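You operate a simulated robot arm through the tools that you are given. There is no shell and no other tool.

You run a simulated robot arm. Do the job below in one go: nothing can be reset, and whatever is moved stays where it is left.

Task
Wipe the spill, bring down the MUM carton and move the yellow post.
Fine: wipe first, with the green pad, which goes back where it lay; carton into the yellow frame, post into hole 1. Set down upright: wiping pad, what you pick out. What is to be rubbed or washed off counts as gone when no trace of it is left.

Only the result counts: the job must be done as asked and must still hold three seconds after the hand-in. Knocking over, shifting, dropping, spilling or breaking anything else fails it.

Robot
A 7-joint arm with a two-finger parallel gripper, fixed in place. Base frame: the origin is on the floor under the middle of its stand, x ahead of it, y to its left, z up. Units: mm, degrees, N and s.
With the tool pointing down near the work surface it reaches from about 440 to 920 mm from the base axis. Its first joint turns from -143.0 to 143.0 degrees. Payload 3 kg.
The tool frame sits at the grasp point between the pads (the TCP): z along the fingers, y along the line on which they close. The tips reach 30 mm beyond it. Largest opening 94 mm; finger width 28, thickness 10; the body of the gripper, 50 by 96 mm, starts 55 mm behind the TCP.
Orientation is told as [roll, pitch, yaw] about the base's x, y, z axes, in that order, counted from this pose: with the fingers straight down and closing along the base's y, the tool's x points along the base's -x, its y along +y and its z along -z.

Tools
- The arm moves only by the tool play_rows. Its argument "rows" is a list of rows, each a list of 6 numbers: the shift along the base's x, y, z in mm, then the turn, a rotation vector about the base's x, y, z in degrees. In form: [[x, y, z, ax, ay, az], ...]. A call has 1 to 20 rows; each row shifts and turns the commanded pose from where the row before left it. "gripper" is the opening in per cent of the stroke, from 0 (shut) to 100 (fully open), set as the call begins (left out, the last holds). A row lasts 0.2 s, in which the tool goes at most 50 mm and 8.6 degrees; a call with a longer step from one row to the next is refused whole, and so is a gripper value outside its range. Where a pose cannot be reached the arm comes as near as it can. A force on the tool above 40 N (or 10 N above the force at the start of the call, whichever is more), or a blocked arm, ends the call early, and 0.2 s more pass. The fingers move at their own pace (about 72 mm/s each) and stop on an object; they squeeze with about 36 N. The grip force told is the motor's: it shows also when the fingers shut on nothing. Time passes only in rows, and 0.2 s behind the last, so rows that do not move let the fingers close. The reply holds the time, the measured pose of the TCP, the force on the tool along the base axes, the opening and the grip force, in the units named above and with some noise, with the torque about the TCP (base axes, N m) and any sound that the robot's microphone picked up, and new pictures: "pictures" is both (left out), scene, wrist or none.
- Cameras (640 x 400 px; columns grow to the right, rows downward): "scene" is fixed at [51.2, -499.8, 1241.4]; the picture's right is [0.57, -0.82, 0.00], its down [-0.13, -0.09, -0.99] and it looks along [0.81, 0.57, -0.16] (base axes); focal length 294 px, centre (320, 200). "wrist" rides on the gripper at [76, 14, -103] in the tool frame; the picture's right is [-0.18, 0.98, 0.00], its down [-0.75, -0.14, -0.64] and it looks along [-0.63, -0.12, 0.77] (tool axes); focal length 243 px, centre (320, 200). There is no depth. A picture from a camera that has moved, and an enlarged one, comes with that camera's place and axes in the base frame and with its lens.
- enlarge(camera, box): a new picture of the part [left, top, right, bottom] of that camera's present view, enlarged. The clock stands still meanwhile.
- finish_job(): hands the job in; it is judged then, once.

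Places have to be worked out from the pictures, the camera data and where the tool is seen. Open the gripper and draw the arm clear of the work before you hand the job in, unless the task says otherwise.

The tools are called after "Request:" by a JSON object that holds its "api" and its "payload". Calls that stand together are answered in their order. play_rows: Moves the arm, as the interface text tells. Its arguments: {"type":"object","properties":{"rows":{"type":"array","items":{"type":"array","items":{"type":"number"}}},"gripper":{"type":"number"},"pictures":{"type":"string","enum":["both","scene","wrist","none"]}},"required":["rows"]} The other tools are called the same way: enlarge (camera, box) takes an enlarged picture of a part of a camera's view; finish_job () hands the job in.

At the start:

```text
time: 0.0
eef_pos: [425.6, 148.2, 1369.7]
tcp_rot: [-0.1, 0.1, 0.0]
ft_force: [-0.9, -1.1, 0.5]
torque: [0.01, 0.02, -0.01]
opening: 93.8
grasp_force: 0.1
```

scene: 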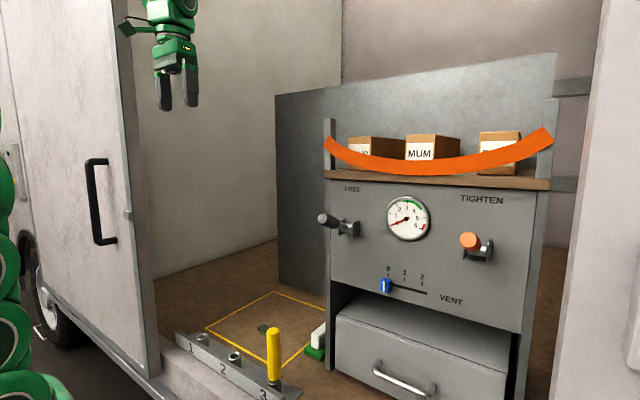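
wrist: 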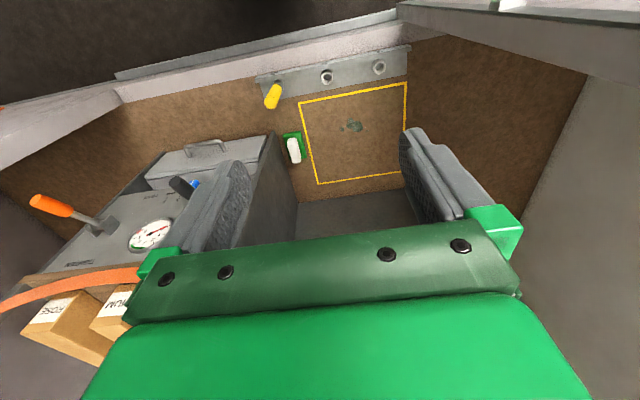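

I see a van's load bed with a cabinet, cartons on its shelf behind an orange strap, a pad with a white handle, a spill in the yellow frame and a post in hole 3. I enlarge several parts to locate things.

Request:
{"api": "enlarge", "payload": {"camera": "scene", "box": [160, 270, 360, 400]}}

Request:
{"api": "enlarge", "payload": {"camera": "scene", "box": [310, 90, 570, 250]}}

Request:
{"api": "enlarge", "payload": {"camera": "wrist", "box": [240, 40, 440, 210]}}

Request:
{"api": "enlarge", "payload": {"camera": "wrist", "box": [0, 130, 240, 380]}}

```text
3.08 times, centred on (260, 335) of scene
camera zoom: at [51.2, -499.8, 1241.4], right [0.57, -0.82, 0.0], down [-0.13, -0.09, -0.99], along [0.81, 0.57, -0.16], focal length 903 px, centre (505, -215)
```

zoom: 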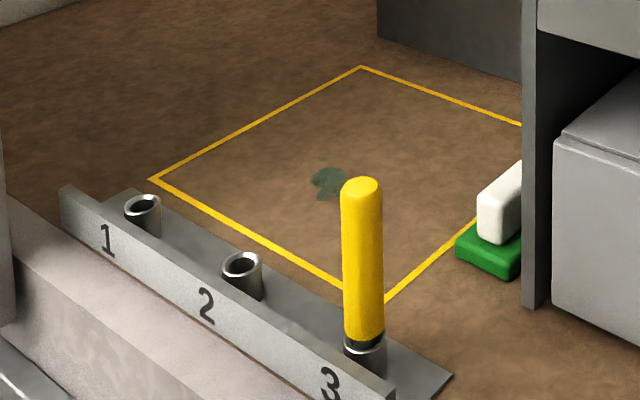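

```text
2.46 times, centred on (440, 170) of scene
camera zoom: at [51.2, -499.8, 1241.4], right [0.57, -0.82, 0.0], down [-0.13, -0.09, -0.99], along [0.81, 0.57, -0.16], focal length 722 px, centre (25, 274)
```

zoom: 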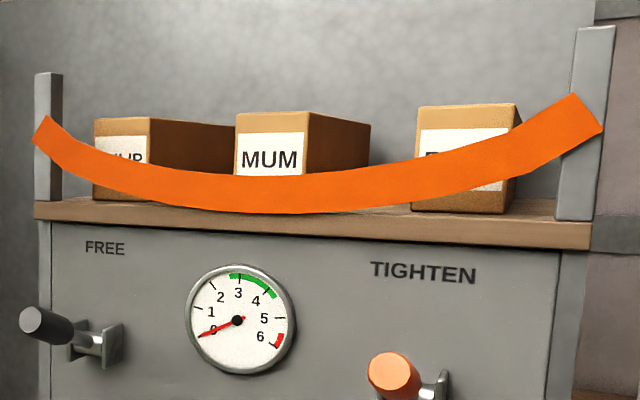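

```text
2.35 times, centred on (340, 125) of wrist
camera zoom: at [347.6, 164.2, 1471.8], right [0.18, 0.98, 0.0], down [0.75, -0.14, 0.64], along [0.63, -0.12, -0.77], focal length 571 px, centre (273, 376)
```

zoom: 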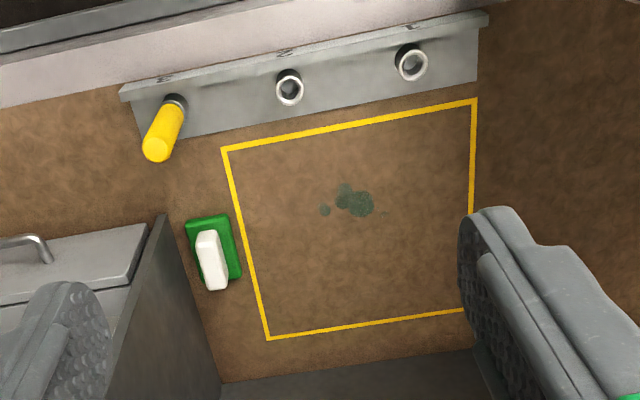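

```text
1.60 times, centred on (120, 255) of wrist
camera zoom: at [347.6, 164.2, 1471.8], right [0.18, 0.98, 0.0], down [0.75, -0.14, 0.64], along [0.63, -0.12, -0.77], focal length 388 px, centre (640, 112)
```

zoom: 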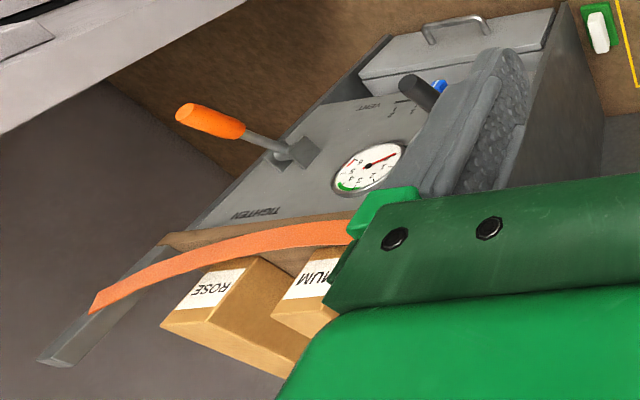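

The spill comes out near (717, 216) on a bed floor at z≈625. The pad is near (757, -5) with the cabinet wall at y≈-70, and the holes are near x≈535 at y≈0/150/305. I first move down with the hand well clear to look closer.

Request:
{"api": "play_rows", "payload": {"rows": [[22, 0, -40, 0, 0, 0], [22, 0, -40, 0, 0, 0], [22, 0, -40, 0, 0, 0], [22, 0, -40, 0, 0, 0], [22, 0, -40, 0, 0, 0], [22, 0, -40, 0, 0, 0], [22, 0, -40, 0, 0, 0], [22, 0, -40, 0, 0, 0], [0, 0, 0, 0, 0, 0]], "gripper": 100}}

```text
time: 2.0
eef_pos: [601.5, 151.7, 1050.4]
tcp_rot: [0.0, 0.0, 0.0]
ft_force: [-0.4, -0.7, -0.1]
torque: [-0.04, 0.0, -0.02]
opening: 94.1
grasp_force: 0.0
camera wrist: at [524.2, 167.2, 1152.0], right [0.18, 0.98, 0.0], down [0.75, -0.14, 0.64], along [0.63, -0.12, -0.77], focal length 243 px, centre (320, 200)
```

scene: 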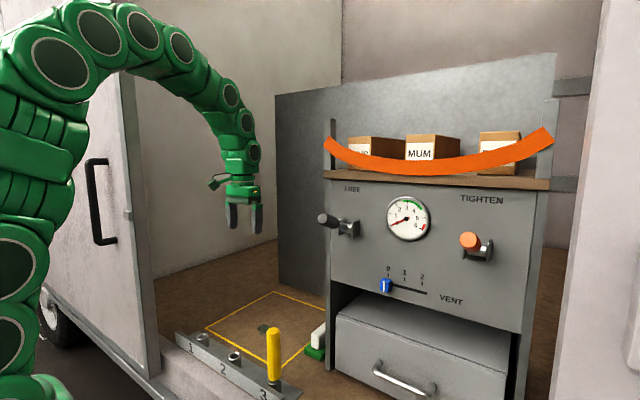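
wrist: 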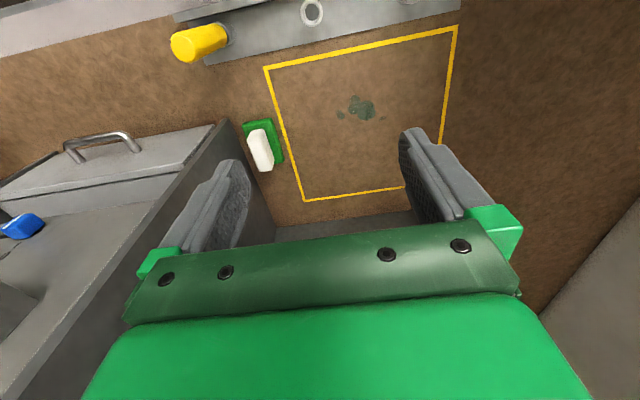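

The arm arches from above, clear of the cabinet. I enlarge the pad and spill from here.

Request:
{"api": "enlarge", "payload": {"camera": "wrist", "box": [220, 60, 400, 210]}}

Request:
{"api": "enlarge", "payload": {"camera": "scene", "box": [270, 310, 370, 380]}}

```text
2.67 times, centred on (310, 135) of wrist
camera zoom: at [524.2, 167.2, 1152.0], right [0.18, 0.98, 0.0], down [0.75, -0.14, 0.64], along [0.63, -0.12, -0.77], focal length 647 px, centre (347, 373)
```

zoom: 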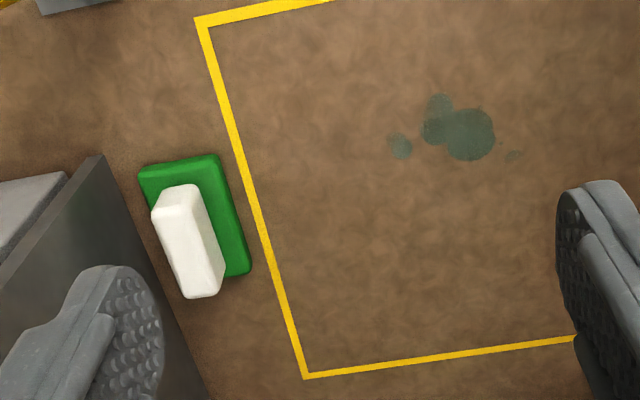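

```text
5.71 times, centred on (320, 345) of scene
camera zoom: at [51.2, -499.8, 1241.4], right [0.57, -0.82, 0.0], down [-0.13, -0.09, -0.99], along [0.81, 0.57, -0.16], focal length 1677 px, centre (320, -629)
```

zoom: 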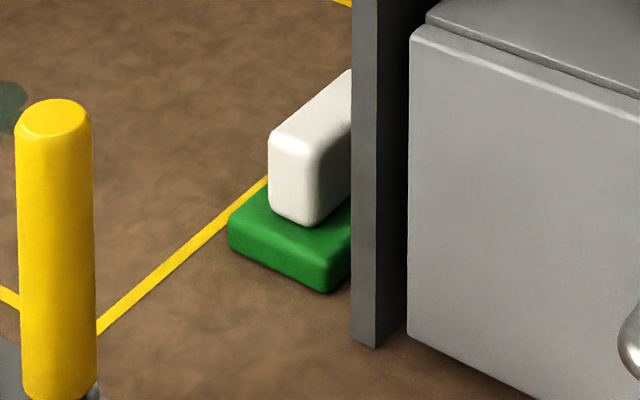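

The pad's centre reads about (756, -7), its handle runs along x, and the floor is at about z 612–620. I move to stand above the handle, slightly to the +y side, with the fingers part open to stay clear of the cabinet wall.

Request:
{"api": "play_rows", "payload": {"rows": [[22, -19, -36, 0, 0, 0], [22, -19, -36, 0, 0, 0], [22, -19, -36, 0, 0, 0], [22, -19, -36, 0, 0, 0], [22, -19, -36, 0, 0, 0], [22, -19, -36, 0, 0, 0], [22, -19, -34, 0, 0, 0], [0, 0, 0, 0, 0, 0]], "gripper": 65}}

```text
time: 3.8
eef_pos: [754.8, 16.9, 800.5]
tcp_rot: [0.0, -0.1, 0.0]
ft_force: [0.3, 0.0, -0.8]
torque: [-0.02, 0.02, 0.02]
opening: 60.8
grasp_force: 0.0
camera wrist: at [677.0, 32.1, 902.1], right [0.18, 0.98, 0.0], down [0.75, -0.14, 0.64], along [0.63, -0.12, -0.77], focal length 243 px, centre (320, 200)
```

scene: 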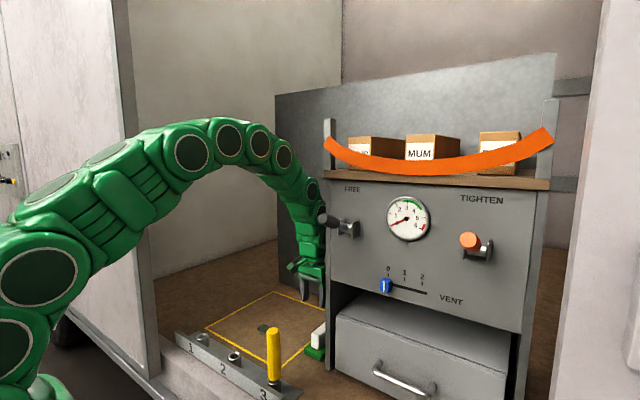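
wrist: 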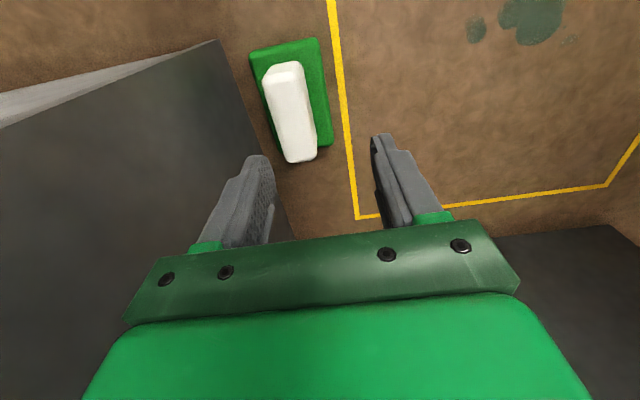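

I'm above the pad now; I check the arm's clearance to the FREE lever and the pad's details.

Request:
{"api": "enlarge", "payload": {"camera": "scene", "box": [260, 160, 380, 370]}}

Request:
{"api": "enlarge", "payload": {"camera": "wrist", "box": [220, 20, 360, 180]}}

```text
1.90 times, centred on (320, 265) of scene
camera zoom: at [51.2, -499.8, 1241.4], right [0.57, -0.82, 0.0], down [-0.13, -0.09, -0.99], along [0.81, 0.57, -0.16], focal length 559 px, centre (320, 76)
```

zoom: 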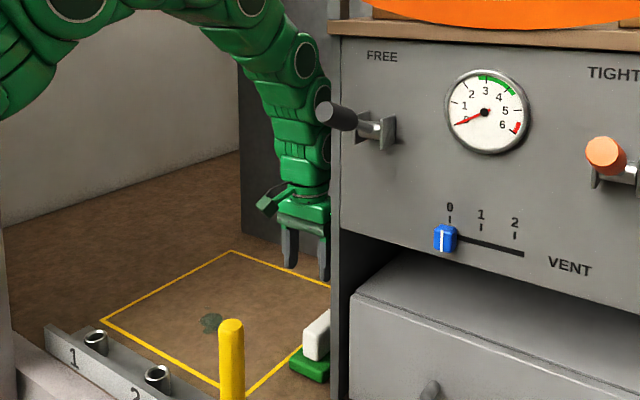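

```text
2.50 times, centred on (290, 100) of wrist
camera zoom: at [677.0, 32.1, 902.1], right [0.18, 0.98, 0.0], down [0.75, -0.14, 0.64], along [0.63, -0.12, -0.77], focal length 606 px, centre (395, 450)
```

zoom: 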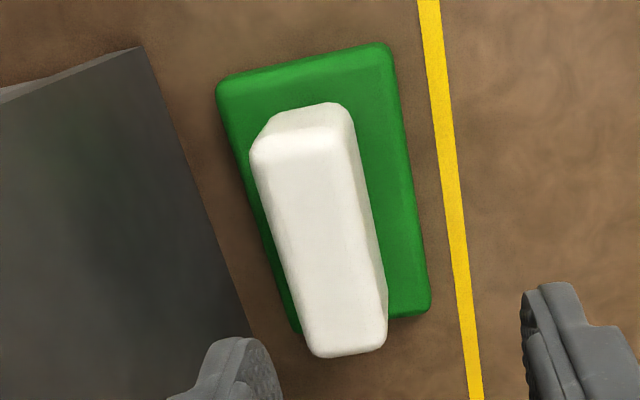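

The pad is axis-aligned, centred about (760, -10), with a handle 30 mm wide whose top is at z≈680; the arm clears the FREE lever. I line up over the handle and come down so that the tips stop just above the green base.

Request:
{"api": "play_rows", "payload": {"rows": [[2.5, -13.5, 0, 0, 0, 0], [2.7, -13.4, 0, 0, 0, 0], [0, 0, -25, 0, 0, 0], [0, 0, -25, 0, 0, 0], [0, 0, -25, 0, 0, 0], [0, 0, -20, 0, 0, 0], [0, 0, 0, 0, 0, 0]]}}

```text
time: 5.4
eef_pos: [759.7, -10.6, 703.8]
tcp_rot: [0.0, -0.1, 0.0]
ft_force: [0.1, 0.0, -0.6]
torque: [-0.01, -0.02, 0.0]
opening: 61.0
grasp_force: 0.1
camera wrist: at [682.5, 4.2, 806.1], right [0.18, 0.98, 0.0], down [0.75, -0.14, 0.64], along [0.63, -0.12, -0.77], focal length 243 px, centre (320, 200)
```

scene: 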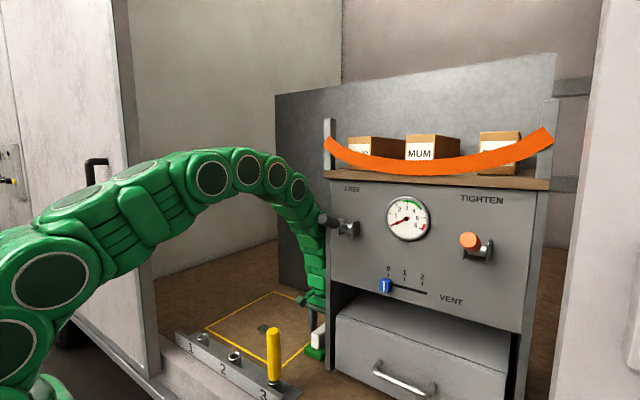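
wrist: 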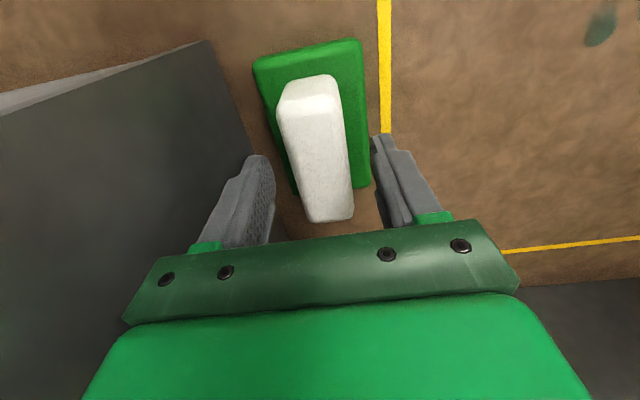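

The fingers straddle the handle evenly. I descend another 31 mm.

Request:
{"api": "play_rows", "payload": {"rows": [[0, 0, -12, 0, 0, 0], [0, 0, -10, 0, 0, 0], [0, 0, -9, 0, 0, 0], [0, 0, 0, 0, 0, 0]]}}

Request:
{"api": "enlarge", "payload": {"camera": "wrist", "box": [200, 0, 440, 240]}}

Request:
{"api": "enlarge", "payload": {"camera": "scene", "box": [280, 260, 360, 380]}}

```text
time: 6.4
eef_pos: [758.4, -11.1, 673.2]
tcp_rot: [0.0, 0.0, 0.0]
ft_force: [-0.4, -0.3, -0.1]
torque: [-0.01, 0.01, 0.02]
opening: 60.9
grasp_force: 0.1
camera wrist: at [682.7, 4.4, 775.1], right [0.18, 0.98, 0.0], down [0.75, -0.14, 0.64], along [0.63, -0.12, -0.77], focal length 243 px, centre (320, 200)
```

scene: 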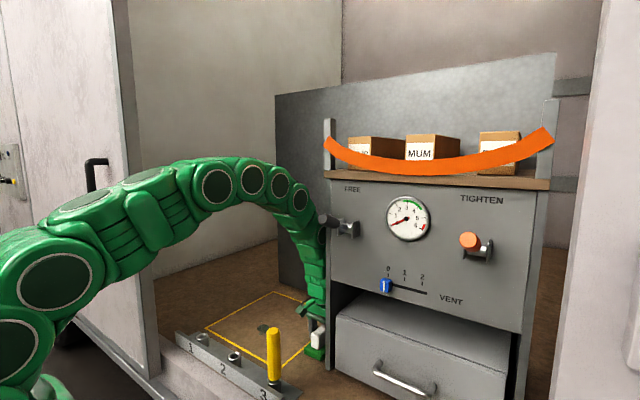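
wrist: 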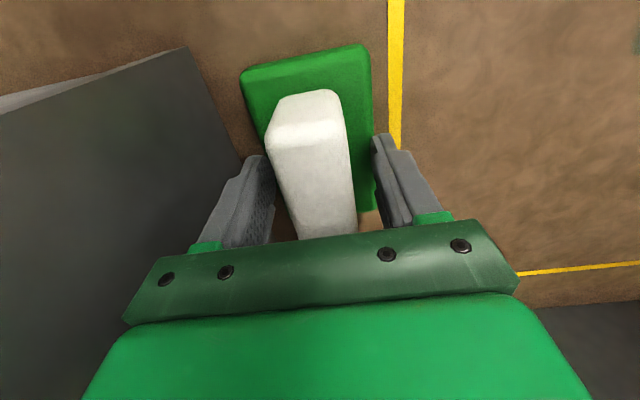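

```text
1.67 times, centred on (320, 120) of wrist
camera zoom: at [682.7, 4.4, 775.1], right [0.18, 0.98, 0.0], down [0.75, -0.14, 0.64], along [0.63, -0.12, -0.77], focal length 404 px, centre (320, 333)
```

zoom: 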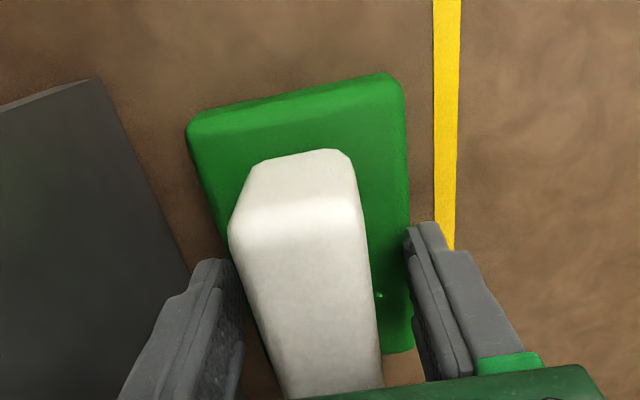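

```text
3.33 times, centred on (320, 320) of scene
camera zoom: at [51.2, -499.8, 1241.4], right [0.57, -0.82, 0.0], down [-0.13, -0.09, -0.99], along [0.81, 0.57, -0.16], focal length 978 px, centre (320, -200)
```

zoom: 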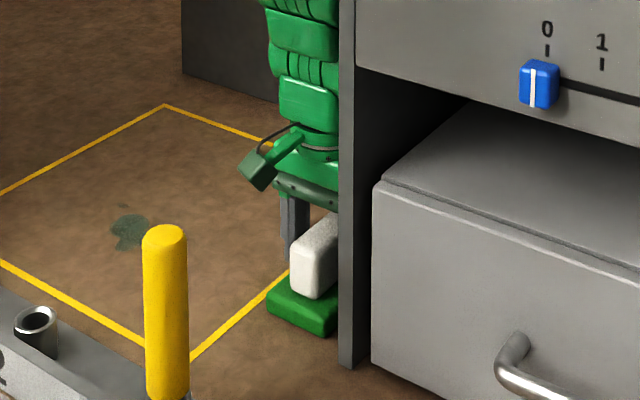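

No contact yet and the handle is centred about y≈-8.5. I shift 2 mm and close on the handle.

Request:
{"api": "play_rows", "payload": {"rows": [[1, 2, 0, 0, 0, 0], [0, 0, 0, 0, 0, 0]], "pictures": "none"}}

Request:
{"api": "play_rows", "payload": {"rows": [[0, 0, 0, 0, 0, 0], [0, 0, 0, 0, 0, 0], [0, 0, 0, 0, 0, 0], [0, 0, 0, 0, 0, 0]], "gripper": 0}}

```text
time: 7.0
eef_pos: [761.2, -9.0, 673.4]
tcp_rot: [0.0, 0.0, 0.0]
ft_force: [0.0, -0.4, -0.6]
torque: [0.01, 0.01, 0.0]
opening: 61.0
grasp_force: 0.1
```

```text
time: 8.0
eef_pos: [759.8, -8.5, 673.0]
tcp_rot: [0.0, 0.0, 0.0]
ft_force: [-0.4, 1.4, 3.3]
torque: [-0.02, -0.03, -0.01]
opening: 37.8
grasp_force: 36.0
camera wrist: at [683.8, 6.7, 775.3], right [0.18, 0.98, 0.0], down [0.75, -0.14, 0.64], along [0.63, -0.12, -0.77], focal length 243 px, centre (320, 200)
```

scene: 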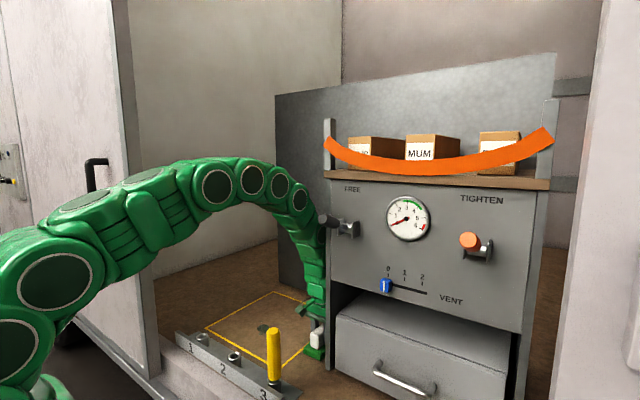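
wrist: 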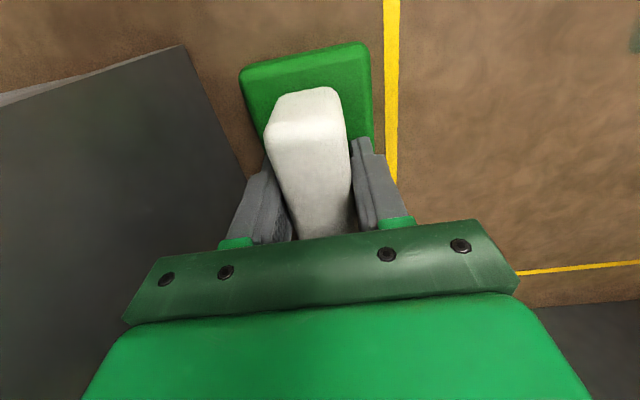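

Gripped at 37.8 mm with the base resting on the floor at TCP z≈673. I lift it 40 mm and carry it over to just short of the spill (x≈728, y≈115).

Request:
{"api": "play_rows", "payload": {"rows": [[0, 0, 10, 0, 0, 0], [0, 0, 15, 0, 0, 0], [0, 0, 15, 0, 0, 0], [-8, 25, 0, 0, 0, 0], [-8, 33, 0, 0, 0, 0], [-8, 33, 0, 0, 0, 0], [-8, 33, 0, 0, 0, 0], [0, 0, 0, 0, 0, 0]]}}

```text
time: 9.8
eef_pos: [727.5, 115.0, 714.6]
tcp_rot: [0.0, 0.0, 0.0]
ft_force: [0.1, -0.6, -0.9]
torque: [-0.04, 0.02, -0.03]
opening: 37.6
grasp_force: 36.0
camera wrist: at [651.3, 130.2, 816.0], right [0.18, 0.98, 0.0], down [0.75, -0.14, 0.64], along [0.63, -0.12, -0.77], focal length 243 px, centre (320, 200)
```

scene: 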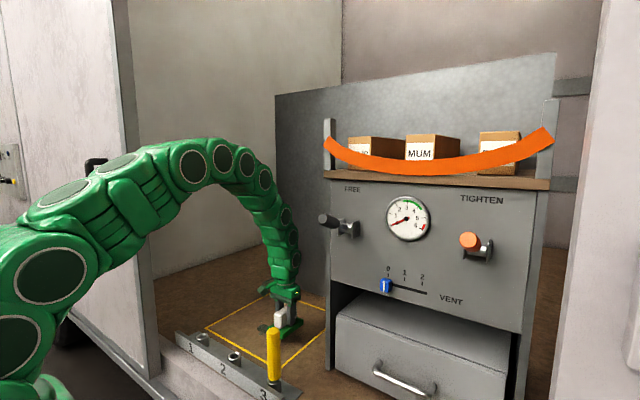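
wrist: 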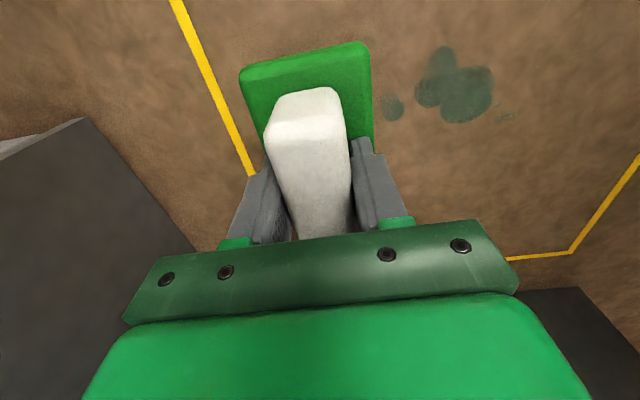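

The spill spans about x 690–760, y 165–275, so sweeping the 108 mm long pad along y at x≈727 covers it. I lower it gently to touch the floor and read the force.

Request:
{"api": "play_rows", "payload": {"rows": [[0, 0, -15, 0, 0, 0], [0, 0, -15, 0, 0, 0], [0, 0, -7, 0, 0, 0], [0, 0, -4, 0, 0, 0], [0, 0, -2, 0, 0, 0], [0, 0, 0, 0, 0, 0]], "pictures": "none"}}

```text
time: 11.2
eef_pos: [728.7, 114.7, 672.2]
tcp_rot: [0.0, -0.2, 0.1]
ft_force: [-3.3, -2.6, 25.8]
torque: [-0.02, -0.04, 0.03]
opening: 37.7
grasp_force: 35.8
```

Contact at about 26 N; I ease off slightly and wipe along +y across the spill.

Request:
{"api": "play_rows", "payload": {"rows": [[0, 0, 0.5, 0, 0, 0], [0, 12, 0, 0, 0, 0], [0, 15, 0, 0, 0, 0], [0, 15, 0, 0, 0, 0], [0, 15, 0, 0, 0, 0], [0, 15, 0, 0, 0, 0], [0, 15, 0, 0, 0, 0], [0, 15, 0, 0, 0, 0], [0, 15, 0, 0, 0, 0], [0, 15, 0, 0, 0, 0], [0, 15, 0, 0, 0, 0], [0, 15, 0, 0, 0, 0], [0, 15, 0, 0, 0, 0], [0, 15, 0, 0, 0, 0], [0, 10, 0, 0, 0, 0], [0, 0, 0, 0, 0, 0]]}}

```text
time: 12.6
eef_pos: [729.7, 183.5, 671.6]
tcp_rot: [0.0, -0.1, 0.0]
ft_force: [-1.1, -0.1, 3.1]
torque: [0.11, 0.31, -0.04]
opening: 37.8
grasp_force: 35.6
stopped in row 6: the force on the tool passed its limit at 43 N (the readings are from after the stop); the commanded pose is now the measured one
camera wrist: at [653.1, 198.2, 773.7], right [0.19, 0.98, 0.0], down [0.75, -0.14, 0.64], along [0.63, -0.12, -0.77], focal length 243 px, centre (320, 200)
```

scene: 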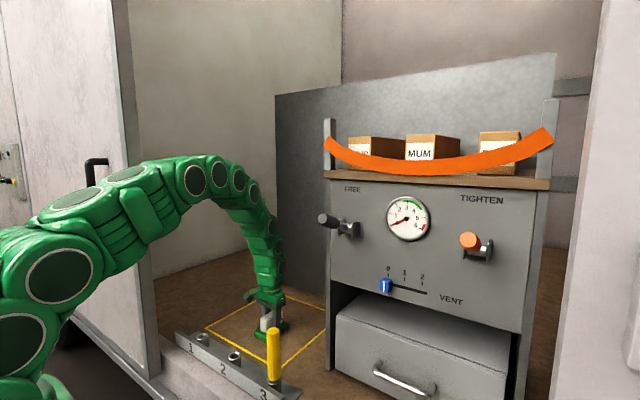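
wrist: 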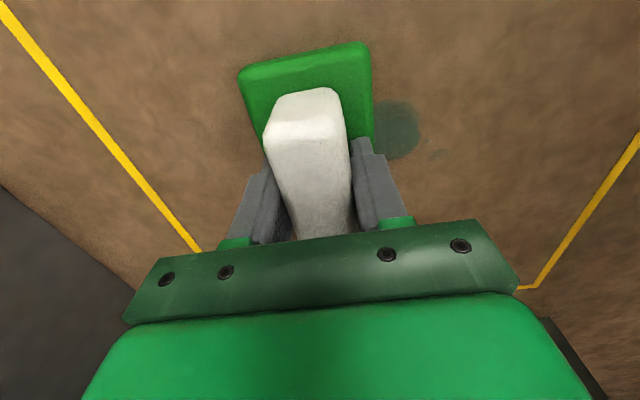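

The force limit tripped at 43 N; now the pressure is light at 3 N. I continue slower toward +y past the end of the spill.

Request:
{"api": "play_rows", "payload": {"rows": [[0, 5, 0, 0, 0, 0], [0, 10, 0, 0, 0, 0], [0, 10, 0, 0, 0, 0], [0, 10, 0, 0, 0, 0], [0, 10, 0, 0, 0, 0], [0, 10, 0, 0, 0, 0], [0, 10, 0, 0, 0, 0], [0, 10, 0, 0, 0, 0], [0, 10, 0, 0, 0, 0], [0, 10, 0, 0, 0, 0], [0, 10, 0, 0, 0, 0], [0, 10, 0, 0, 0, 0], [0, 10, 0, 0, 0, 0], [0, 10, 0, 0, 0, 0], [0, 5, 0, 0, 0, 0], [0, 0, 0, 0, 0, 0]]}}

```text
time: 16.0
eef_pos: [730.0, 323.2, 672.7]
tcp_rot: [0.0, 0.0, -0.1]
ft_force: [1.2, -6.9, 21.2]
torque: [-0.23, 0.54, 0.17]
opening: 37.8
grasp_force: 36.1
camera wrist: at [653.1, 338.2, 773.6], right [0.19, 0.98, 0.0], down [0.75, -0.14, 0.64], along [0.63, -0.12, -0.77], focal length 243 px, centre (320, 200)
```

scene: 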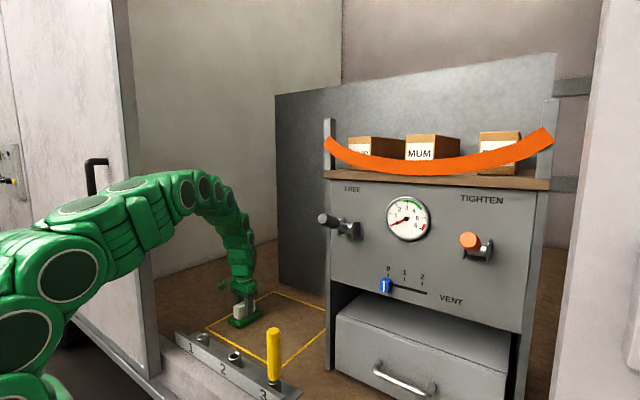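
wrist: 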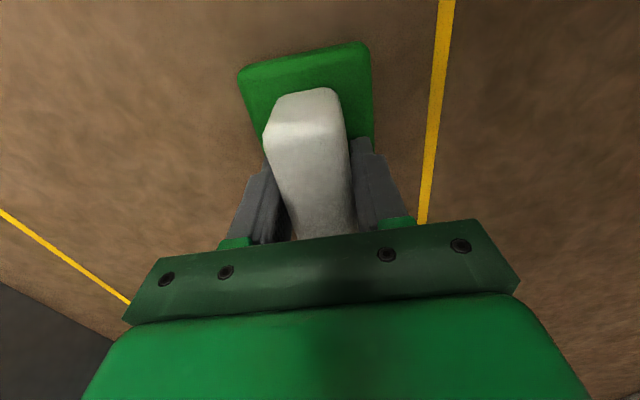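

The pass reached y≈323 with good contact. I look at the floor for traces.

Request:
{"api": "enlarge", "payload": {"camera": "scene", "box": [190, 280, 340, 380]}}

Request:
{"api": "enlarge", "payload": {"camera": "wrist", "box": [0, 0, 260, 200]}}

```text
4.00 times, centred on (265, 330) of scene
camera zoom: at [51.2, -499.8, 1241.4], right [0.57, -0.82, 0.0], down [-0.13, -0.09, -0.99], along [0.81, 0.57, -0.16], focal length 1174 px, centre (540, -320)
```

zoom: 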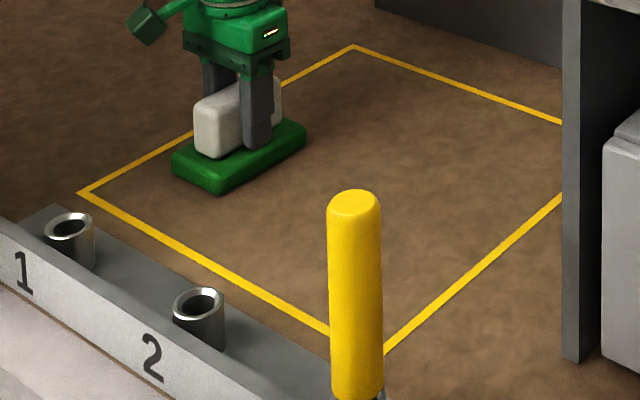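

```text
2.00 times, centred on (130, 100) of wrist
camera zoom: at [653.1, 338.2, 773.6], right [0.19, 0.98, 0.0], down [0.75, -0.14, 0.64], along [0.63, -0.12, -0.77], focal length 485 px, centre (700, 400)
```

zoom: 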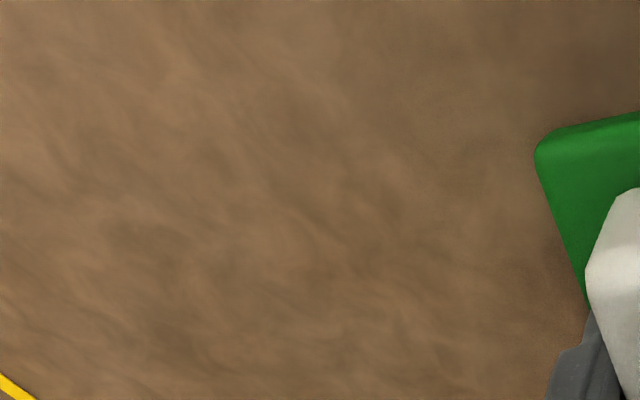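

It looks clean. I do one return pass with slightly less pressure to be sure no trace remains.

Request:
{"api": "play_rows", "payload": {"rows": [[-2, -3, 0.4, 0, 0, 0], [-2, -10, 0, 0, 0, 0], [-2, -10, 0, 0, 0, 0], [-2, -10, 0, 0, 0, 0], [0, -10, 0, 0, 0, 0], [0, -10, 0, 0, 0, 0], [0, -10, 0, 0, 0, 0], [0, -10, 0, 0, 0, 0], [0, -10, 0, 0, 0, 0], [0, -10, 0, 0, 0, 0], [0, -10, 0, 0, 0, 0], [0, -10, 0, 0, 0, 0], [0, -10, 0, 0, 0, 0], [0, -10, 0, 0, 0, 0], [0, -10, 0, 0, 0, 0], [0, -10, 0, 0, 0, 0], [0, -10, 0, 0, 0, 0], [0, -10, 0, 0, 0, 0], [0, -10, 0, 0, 0, 0], [0, 0, 0, 0, 0, 0]]}}

```text
time: 20.2
eef_pos: [720.8, 140.6, 672.0]
tcp_rot: [0.0, -0.2, -0.1]
ft_force: [1.8, 4.0, 9.9]
torque: [0.01, -0.49, 0.15]
opening: 37.7
grasp_force: 36.2
camera wrist: at [644.5, 155.7, 773.7], right [0.19, 0.98, 0.0], down [0.75, -0.14, 0.64], along [0.63, -0.12, -0.77], focal length 243 px, centre (320, 200)
```

scene: 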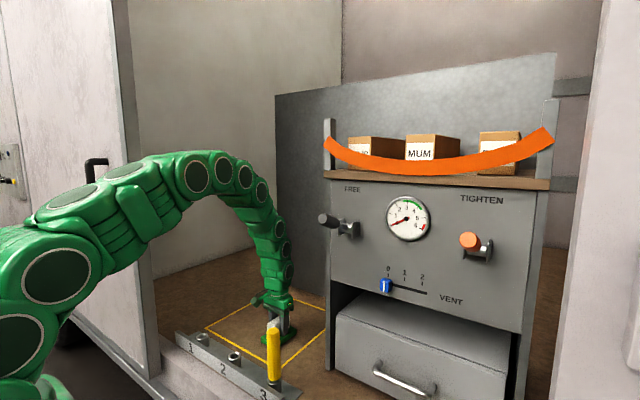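
wrist: 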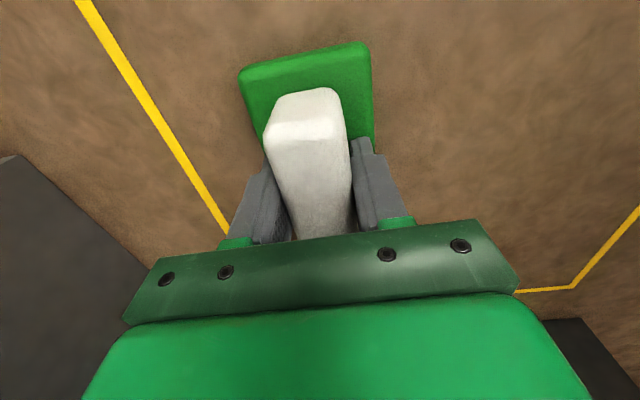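

The floor is clean. I lift the pad and carry it back above where it lay (760, -8.8).

Request:
{"api": "play_rows", "payload": {"rows": [[0, 0, 12, 0, 0, 0], [0, 0, 15, 0, 0, 0], [0, 0, 15, 0, 0, 0], [7, -29, 0, 0, 0, 0], [8, -30, 0, 0, 0, 0], [8, -30, 0, 0, 0, 0], [8, -30, 0, 0, 0, 0], [8, -30, 0, 0, 0, 0], [0, 0, 0, 0, 0, 0], [0, 0, 0, 0, 0, 0]]}}

Request:
{"api": "enlarge", "payload": {"camera": "wrist", "box": [380, 0, 640, 160]}}

Request:
{"api": "enlarge", "payload": {"camera": "scene", "box": [190, 280, 340, 380]}}

```text
time: 22.4
eef_pos: [760.3, -7.4, 712.6]
tcp_rot: [0.0, -0.1, -0.1]
ft_force: [0.3, 0.0, -0.9]
torque: [0.0, 0.02, -0.01]
opening: 38.0
grasp_force: 36.1
camera wrist: at [683.7, 6.9, 814.5], right [0.19, 0.98, 0.0], down [0.75, -0.14, 0.64], along [0.63, -0.12, -0.77], focal length 243 px, centre (320, 200)
```

scene: 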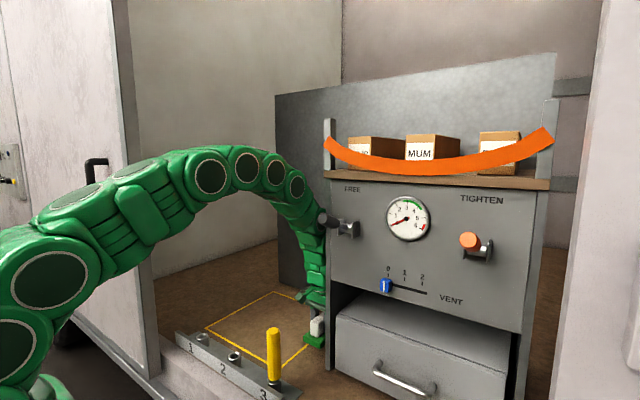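
wrist: 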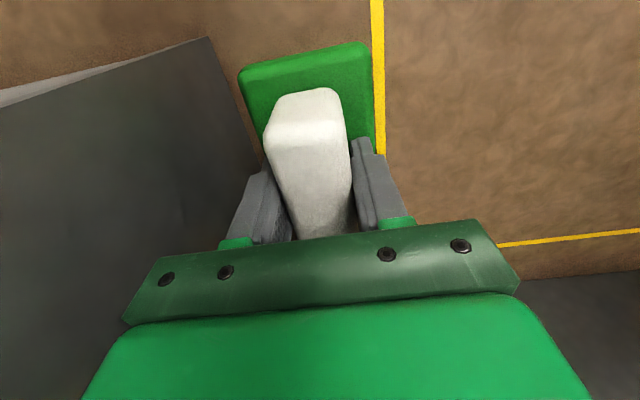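

```text
2.46 times, centred on (510, 80) of wrist
camera zoom: at [683.7, 6.9, 814.5], right [0.19, 0.98, 0.0], down [0.75, -0.14, 0.64], along [0.63, -0.12, -0.77], focal length 597 px, centre (-148, 495)
```

zoom: 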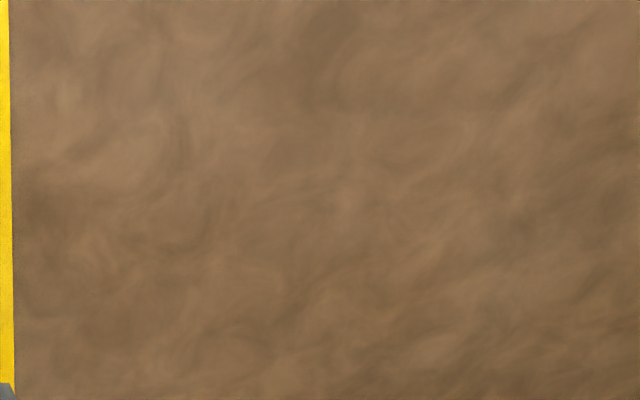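

```text
4.00 times, centred on (265, 330) of scene
camera zoom: at [51.2, -499.8, 1241.4], right [0.57, -0.82, 0.0], down [-0.13, -0.09, -0.99], along [0.81, 0.57, -0.16], focal length 1174 px, centre (540, -320)
```

zoom: 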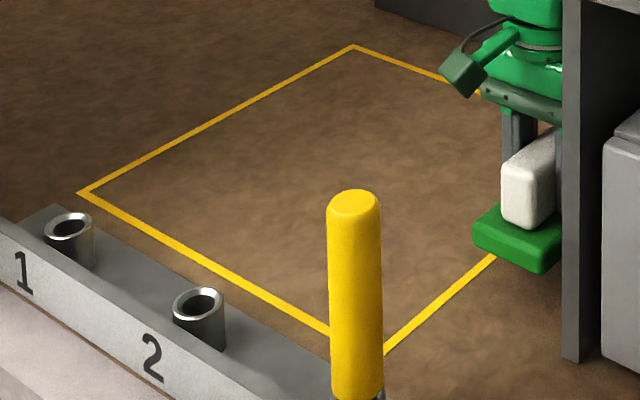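

No trace left. I lower the pad onto its old place (y -8.8) until it just touches.

Request:
{"api": "play_rows", "payload": {"rows": [[0, -1.2, -15, 0, 0, 0], [0, 0, -13, 0, 0, 0], [0, 0, -7, 0, 0, 0], [0, 0, -3, 0, 0, 0], [0, 0, 0, 0, 0, 0], [0, 0, 0, 0, 0, 0]], "pictures": "none"}}

```text
time: 23.8
eef_pos: [760.5, -10.3, 676.2]
tcp_rot: [-0.1, -0.1, -0.2]
ft_force: [0.1, 0.3, -0.8]
torque: [0.01, 0.01, 0.01]
opening: 37.7
grasp_force: 36.0
```

Request:
{"api": "play_rows", "payload": {"rows": [[0, 0, -1.5, 0, 0, 0], [0, 0, -1, 0, 0, 0], [0, 0, -0.7, 0, 0, 0], [0, 0, 0, 0, 0, 0]], "pictures": "none"}}

```text
time: 24.8
eef_pos: [760.6, -10.1, 673.0]
tcp_rot: [0.0, -0.2, -0.1]
ft_force: [0.4, 0.5, -1.2]
torque: [0.03, 0.01, -0.02]
opening: 38.0
grasp_force: 36.5
```

Still no contact force at z 673. I lower a little more until it touches.

Request:
{"api": "play_rows", "payload": {"rows": [[0, 0, -0.8, 0, 0, 0], [0, 0, -0.5, 0, 0, 0], [0, 0, 0, 0, 0, 0]], "pictures": "none"}}

```text
time: 25.6
eef_pos: [760.2, -9.5, 671.9]
tcp_rot: [0.0, 0.0, 0.0]
ft_force: [-1.3, -1.1, 7.7]
torque: [-0.07, 0.32, 0.03]
opening: 37.7
grasp_force: 36.2
```

Contact at 7.7 N. I open to 61 mm and then rise straight up.

Request:
{"api": "play_rows", "payload": {"rows": [[0, 0, 0, 0, 0, 0], [0, 0, 0, 0, 0, 0], [0, 0, 0, 0, 0, 0], [0, 0, 10, 0, 0, 0], [0, 0, 20, 0, 0, 0], [0, 0, 30, 0, 0, 0], [0, 0, 40, 0, 0, 0], [0, 0, 0, 0, 0, 0]], "gripper": 65}}

Request:
{"api": "enlarge", "payload": {"camera": "wrist", "box": [220, 20, 400, 180]}}

Request:
{"api": "enlarge", "payload": {"camera": "scene", "box": [270, 310, 370, 380]}}

```text
time: 27.4
eef_pos: [760.3, -8.3, 772.0]
tcp_rot: [-0.1, 0.0, -0.1]
ft_force: [-0.2, -0.3, -0.4]
torque: [-0.01, 0.0, 0.05]
opening: 61.1
grasp_force: 0.1
camera wrist: at [683.6, 6.1, 873.8], right [0.19, 0.98, 0.0], down [0.75, -0.14, 0.64], along [0.63, -0.12, -0.77], focal length 243 px, centre (320, 200)
```

scene: 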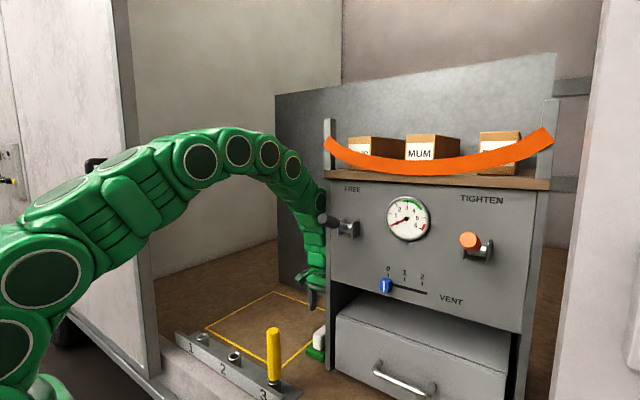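
wrist: 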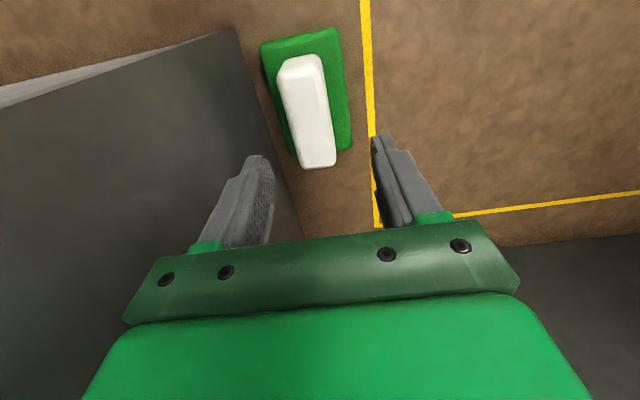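

```text
2.50 times, centred on (310, 100) of wrist
camera zoom: at [683.6, 6.1, 873.8], right [0.19, 0.98, 0.0], down [0.75, -0.14, 0.64], along [0.63, -0.12, -0.77], focal length 606 px, centre (345, 450)
```

zoom: 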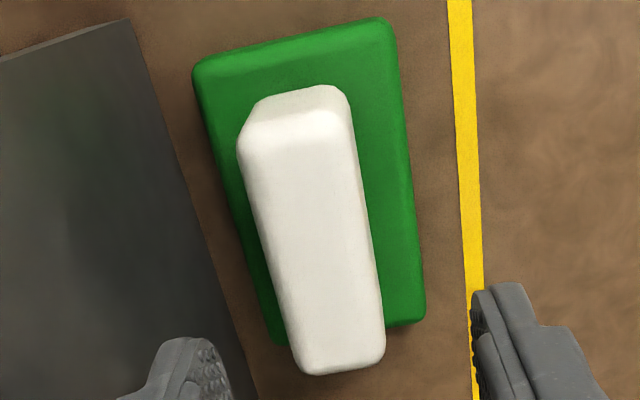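

```text
5.71 times, centred on (320, 345) of scene
camera zoom: at [51.2, -499.8, 1241.4], right [0.57, -0.82, 0.0], down [-0.13, -0.09, -0.99], along [0.81, 0.57, -0.16], focal length 1677 px, centre (320, -629)
```

zoom: 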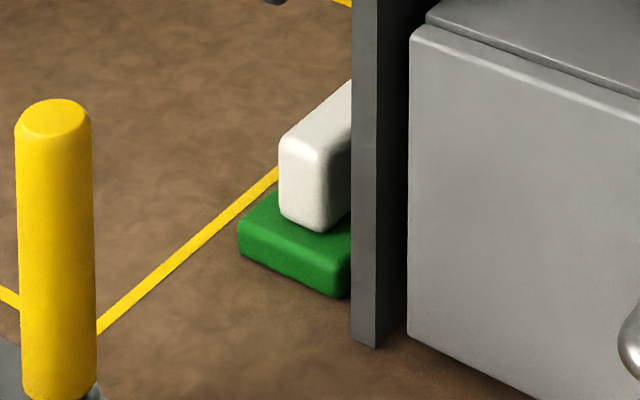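

The scene view suggests the pad now lies about 7–8 mm further toward -y than before. To compare like with like I go back to the viewpoint used earlier (754.8, 16.9, 800.5).

Request:
{"api": "play_rows", "payload": {"rows": [[-2.7, 12.6, 14.2, 0, 0, 0], [-2.7, 12.6, 14.2, 0, 0, 0], [0, 0, 0, 0, 0, 0], [0, 0, 0, 0, 0, 0]]}}

Request:
{"api": "enlarge", "payload": {"camera": "wrist", "box": [220, 20, 360, 180]}}

```text
time: 28.4
eef_pos: [754.6, 15.4, 800.8]
tcp_rot: [0.0, -0.1, -0.1]
ft_force: [0.7, -0.9, -0.1]
torque: [-0.01, -0.03, 0.01]
opening: 61.3
grasp_force: 0.0
camera wrist: at [678.1, 30.3, 901.7], right [0.19, 0.98, 0.0], down [0.75, -0.14, 0.64], along [0.63, -0.12, -0.77], focal length 243 px, centre (320, 200)
```

scene: 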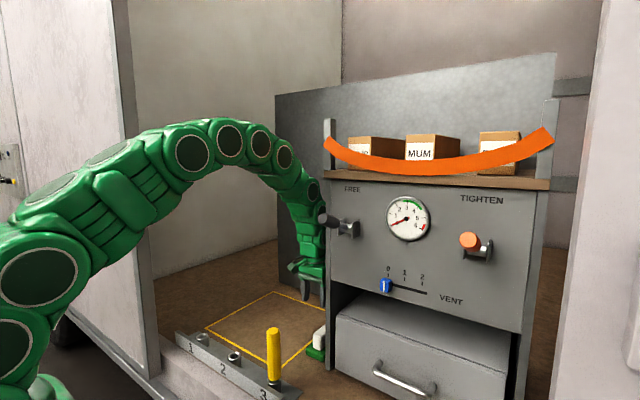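
wrist: 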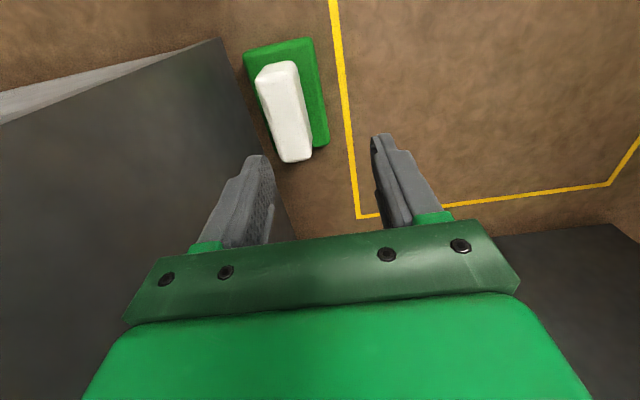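

```text
2.50 times, centred on (290, 100) of wrist
camera zoom: at [678.1, 30.3, 901.7], right [0.19, 0.98, 0.0], down [0.75, -0.14, 0.64], along [0.63, -0.12, -0.77], focal length 606 px, centre (395, 450)
```

zoom: 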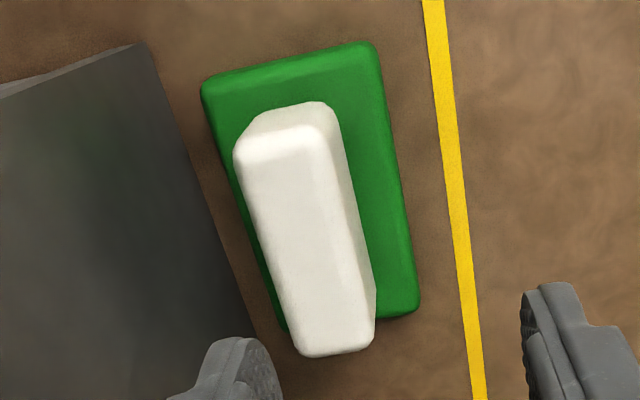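

Comparison confirms a shift of about 7 mm toward -y, apparently at release. I go back down centred on the original line (y≈-9.5) with the fingers a bit wider, so that closing centres the handle back to where it was.

Request:
{"api": "play_rows", "payload": {"rows": [[2.7, -12.5, 0, 0, 0, 0], [2.7, -12.5, 0, 0, 0, 0], [0, 0, -30, 0, 0, 0], [0, 0, -30, 0, 0, 0], [0, 0, -30, 0, 0, 0], [0, 0, -20, 0, 0, 0], [0, 0, -14, 0, 0, 0], [0, 0, 0, 0, 0, 0], [0, 0, 0, 0, 0, 0]], "gripper": 74}}

Request:
{"api": "enlarge", "payload": {"camera": "wrist", "box": [200, 0, 440, 240]}}

Request:
{"api": "enlarge", "payload": {"camera": "scene", "box": [270, 310, 370, 380]}}

```text
time: 30.4
eef_pos: [759.9, -10.7, 676.2]
tcp_rot: [0.0, -0.1, 0.0]
ft_force: [0.2, -0.2, -0.1]
torque: [0.01, -0.01, 0.0]
opening: 69.8
grasp_force: 0.0
camera wrist: at [683.6, 4.6, 777.8], right [0.19, 0.98, 0.0], down [0.75, -0.14, 0.64], along [0.63, -0.12, -0.77], focal length 243 px, centre (320, 200)
```

scene: 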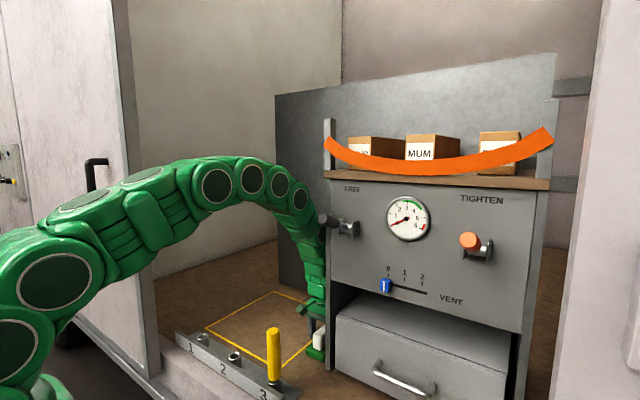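
wrist: 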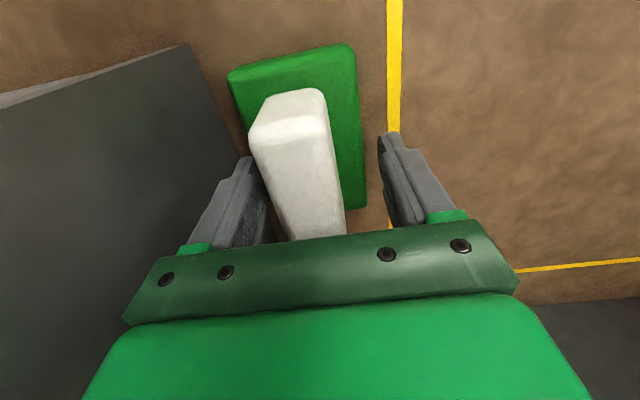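

```text
1.67 times, centred on (320, 120) of wrist
camera zoom: at [683.6, 4.6, 777.8], right [0.19, 0.98, 0.0], down [0.75, -0.14, 0.64], along [0.63, -0.12, -0.77], focal length 404 px, centre (320, 333)
```

zoom: 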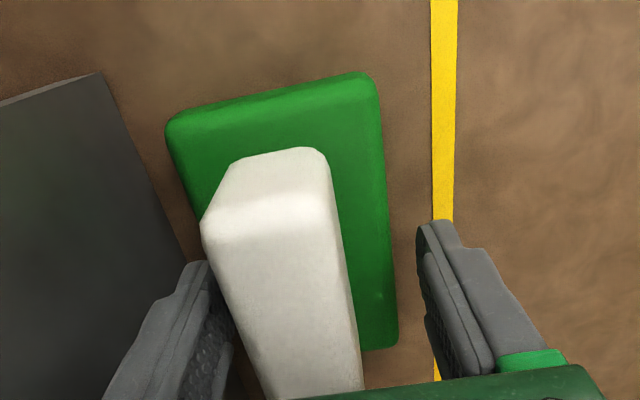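

```text
5.71 times, centred on (320, 345) of scene
camera zoom: at [51.2, -499.8, 1241.4], right [0.57, -0.82, 0.0], down [-0.13, -0.09, -0.99], along [0.81, 0.57, -0.16], focal length 1677 px, centre (320, -629)
```

zoom: 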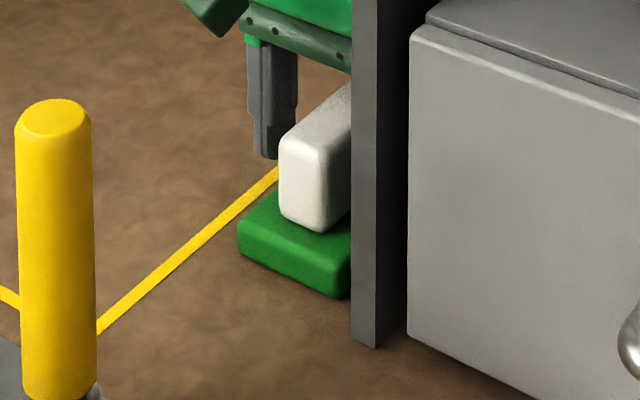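

The handle is about 7 mm off centre to -y between the fingers, without contact. I close just to the handle's width (about 38.5 mm) to nudge it back to the centre line, which is at the original position.

Request:
{"api": "play_rows", "payload": {"rows": [[0, 0, 0, 0, 0, 0], [0, 0, 0, 0, 0, 0], [0, 0, 0, 0, 0, 0], [0, 0, 0, 0, 0, 0]], "gripper": 41}}

Request:
{"api": "enlarge", "payload": {"camera": "wrist", "box": [200, 0, 440, 240]}}

Request:
{"api": "enlarge", "payload": {"camera": "scene", "box": [270, 310, 370, 380]}}

```text
time: 31.4
eef_pos: [760.9, -9.3, 676.1]
tcp_rot: [0.0, -0.2, -0.1]
ft_force: [-0.2, -0.2, 0.6]
torque: [0.0, -0.03, -0.02]
opening: 38.7
grasp_force: 0.6
camera wrist: at [683.6, 4.6, 777.8], right [0.19, 0.98, 0.0], down [0.75, -0.14, 0.64], along [0.63, -0.12, -0.77], focal length 243 px, centre (320, 200)
```

scene: 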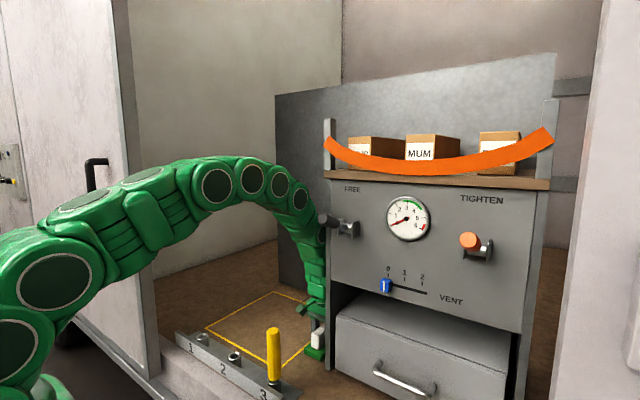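
wrist: 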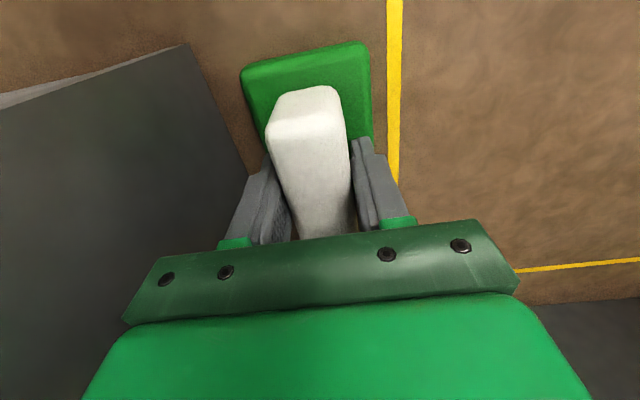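

```text
1.67 times, centred on (320, 120) of wrist
camera zoom: at [683.6, 4.6, 777.8], right [0.19, 0.98, 0.0], down [0.75, -0.14, 0.64], along [0.63, -0.12, -0.77], focal length 404 px, centre (320, 333)
```

zoom: 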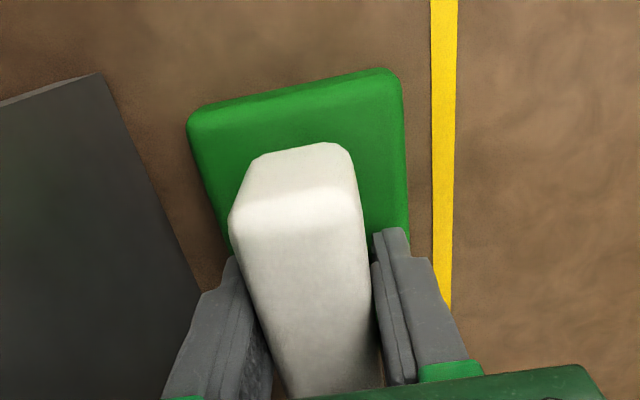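

```text
5.71 times, centred on (320, 345) of scene
camera zoom: at [51.2, -499.8, 1241.4], right [0.57, -0.82, 0.0], down [-0.13, -0.09, -0.99], along [0.81, 0.57, -0.16], focal length 1677 px, centre (320, -629)
```

zoom: 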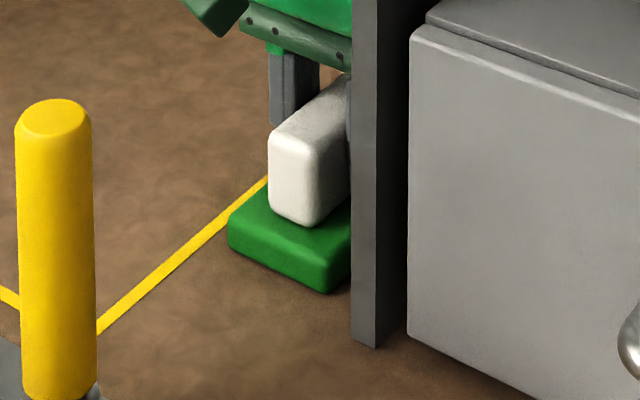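

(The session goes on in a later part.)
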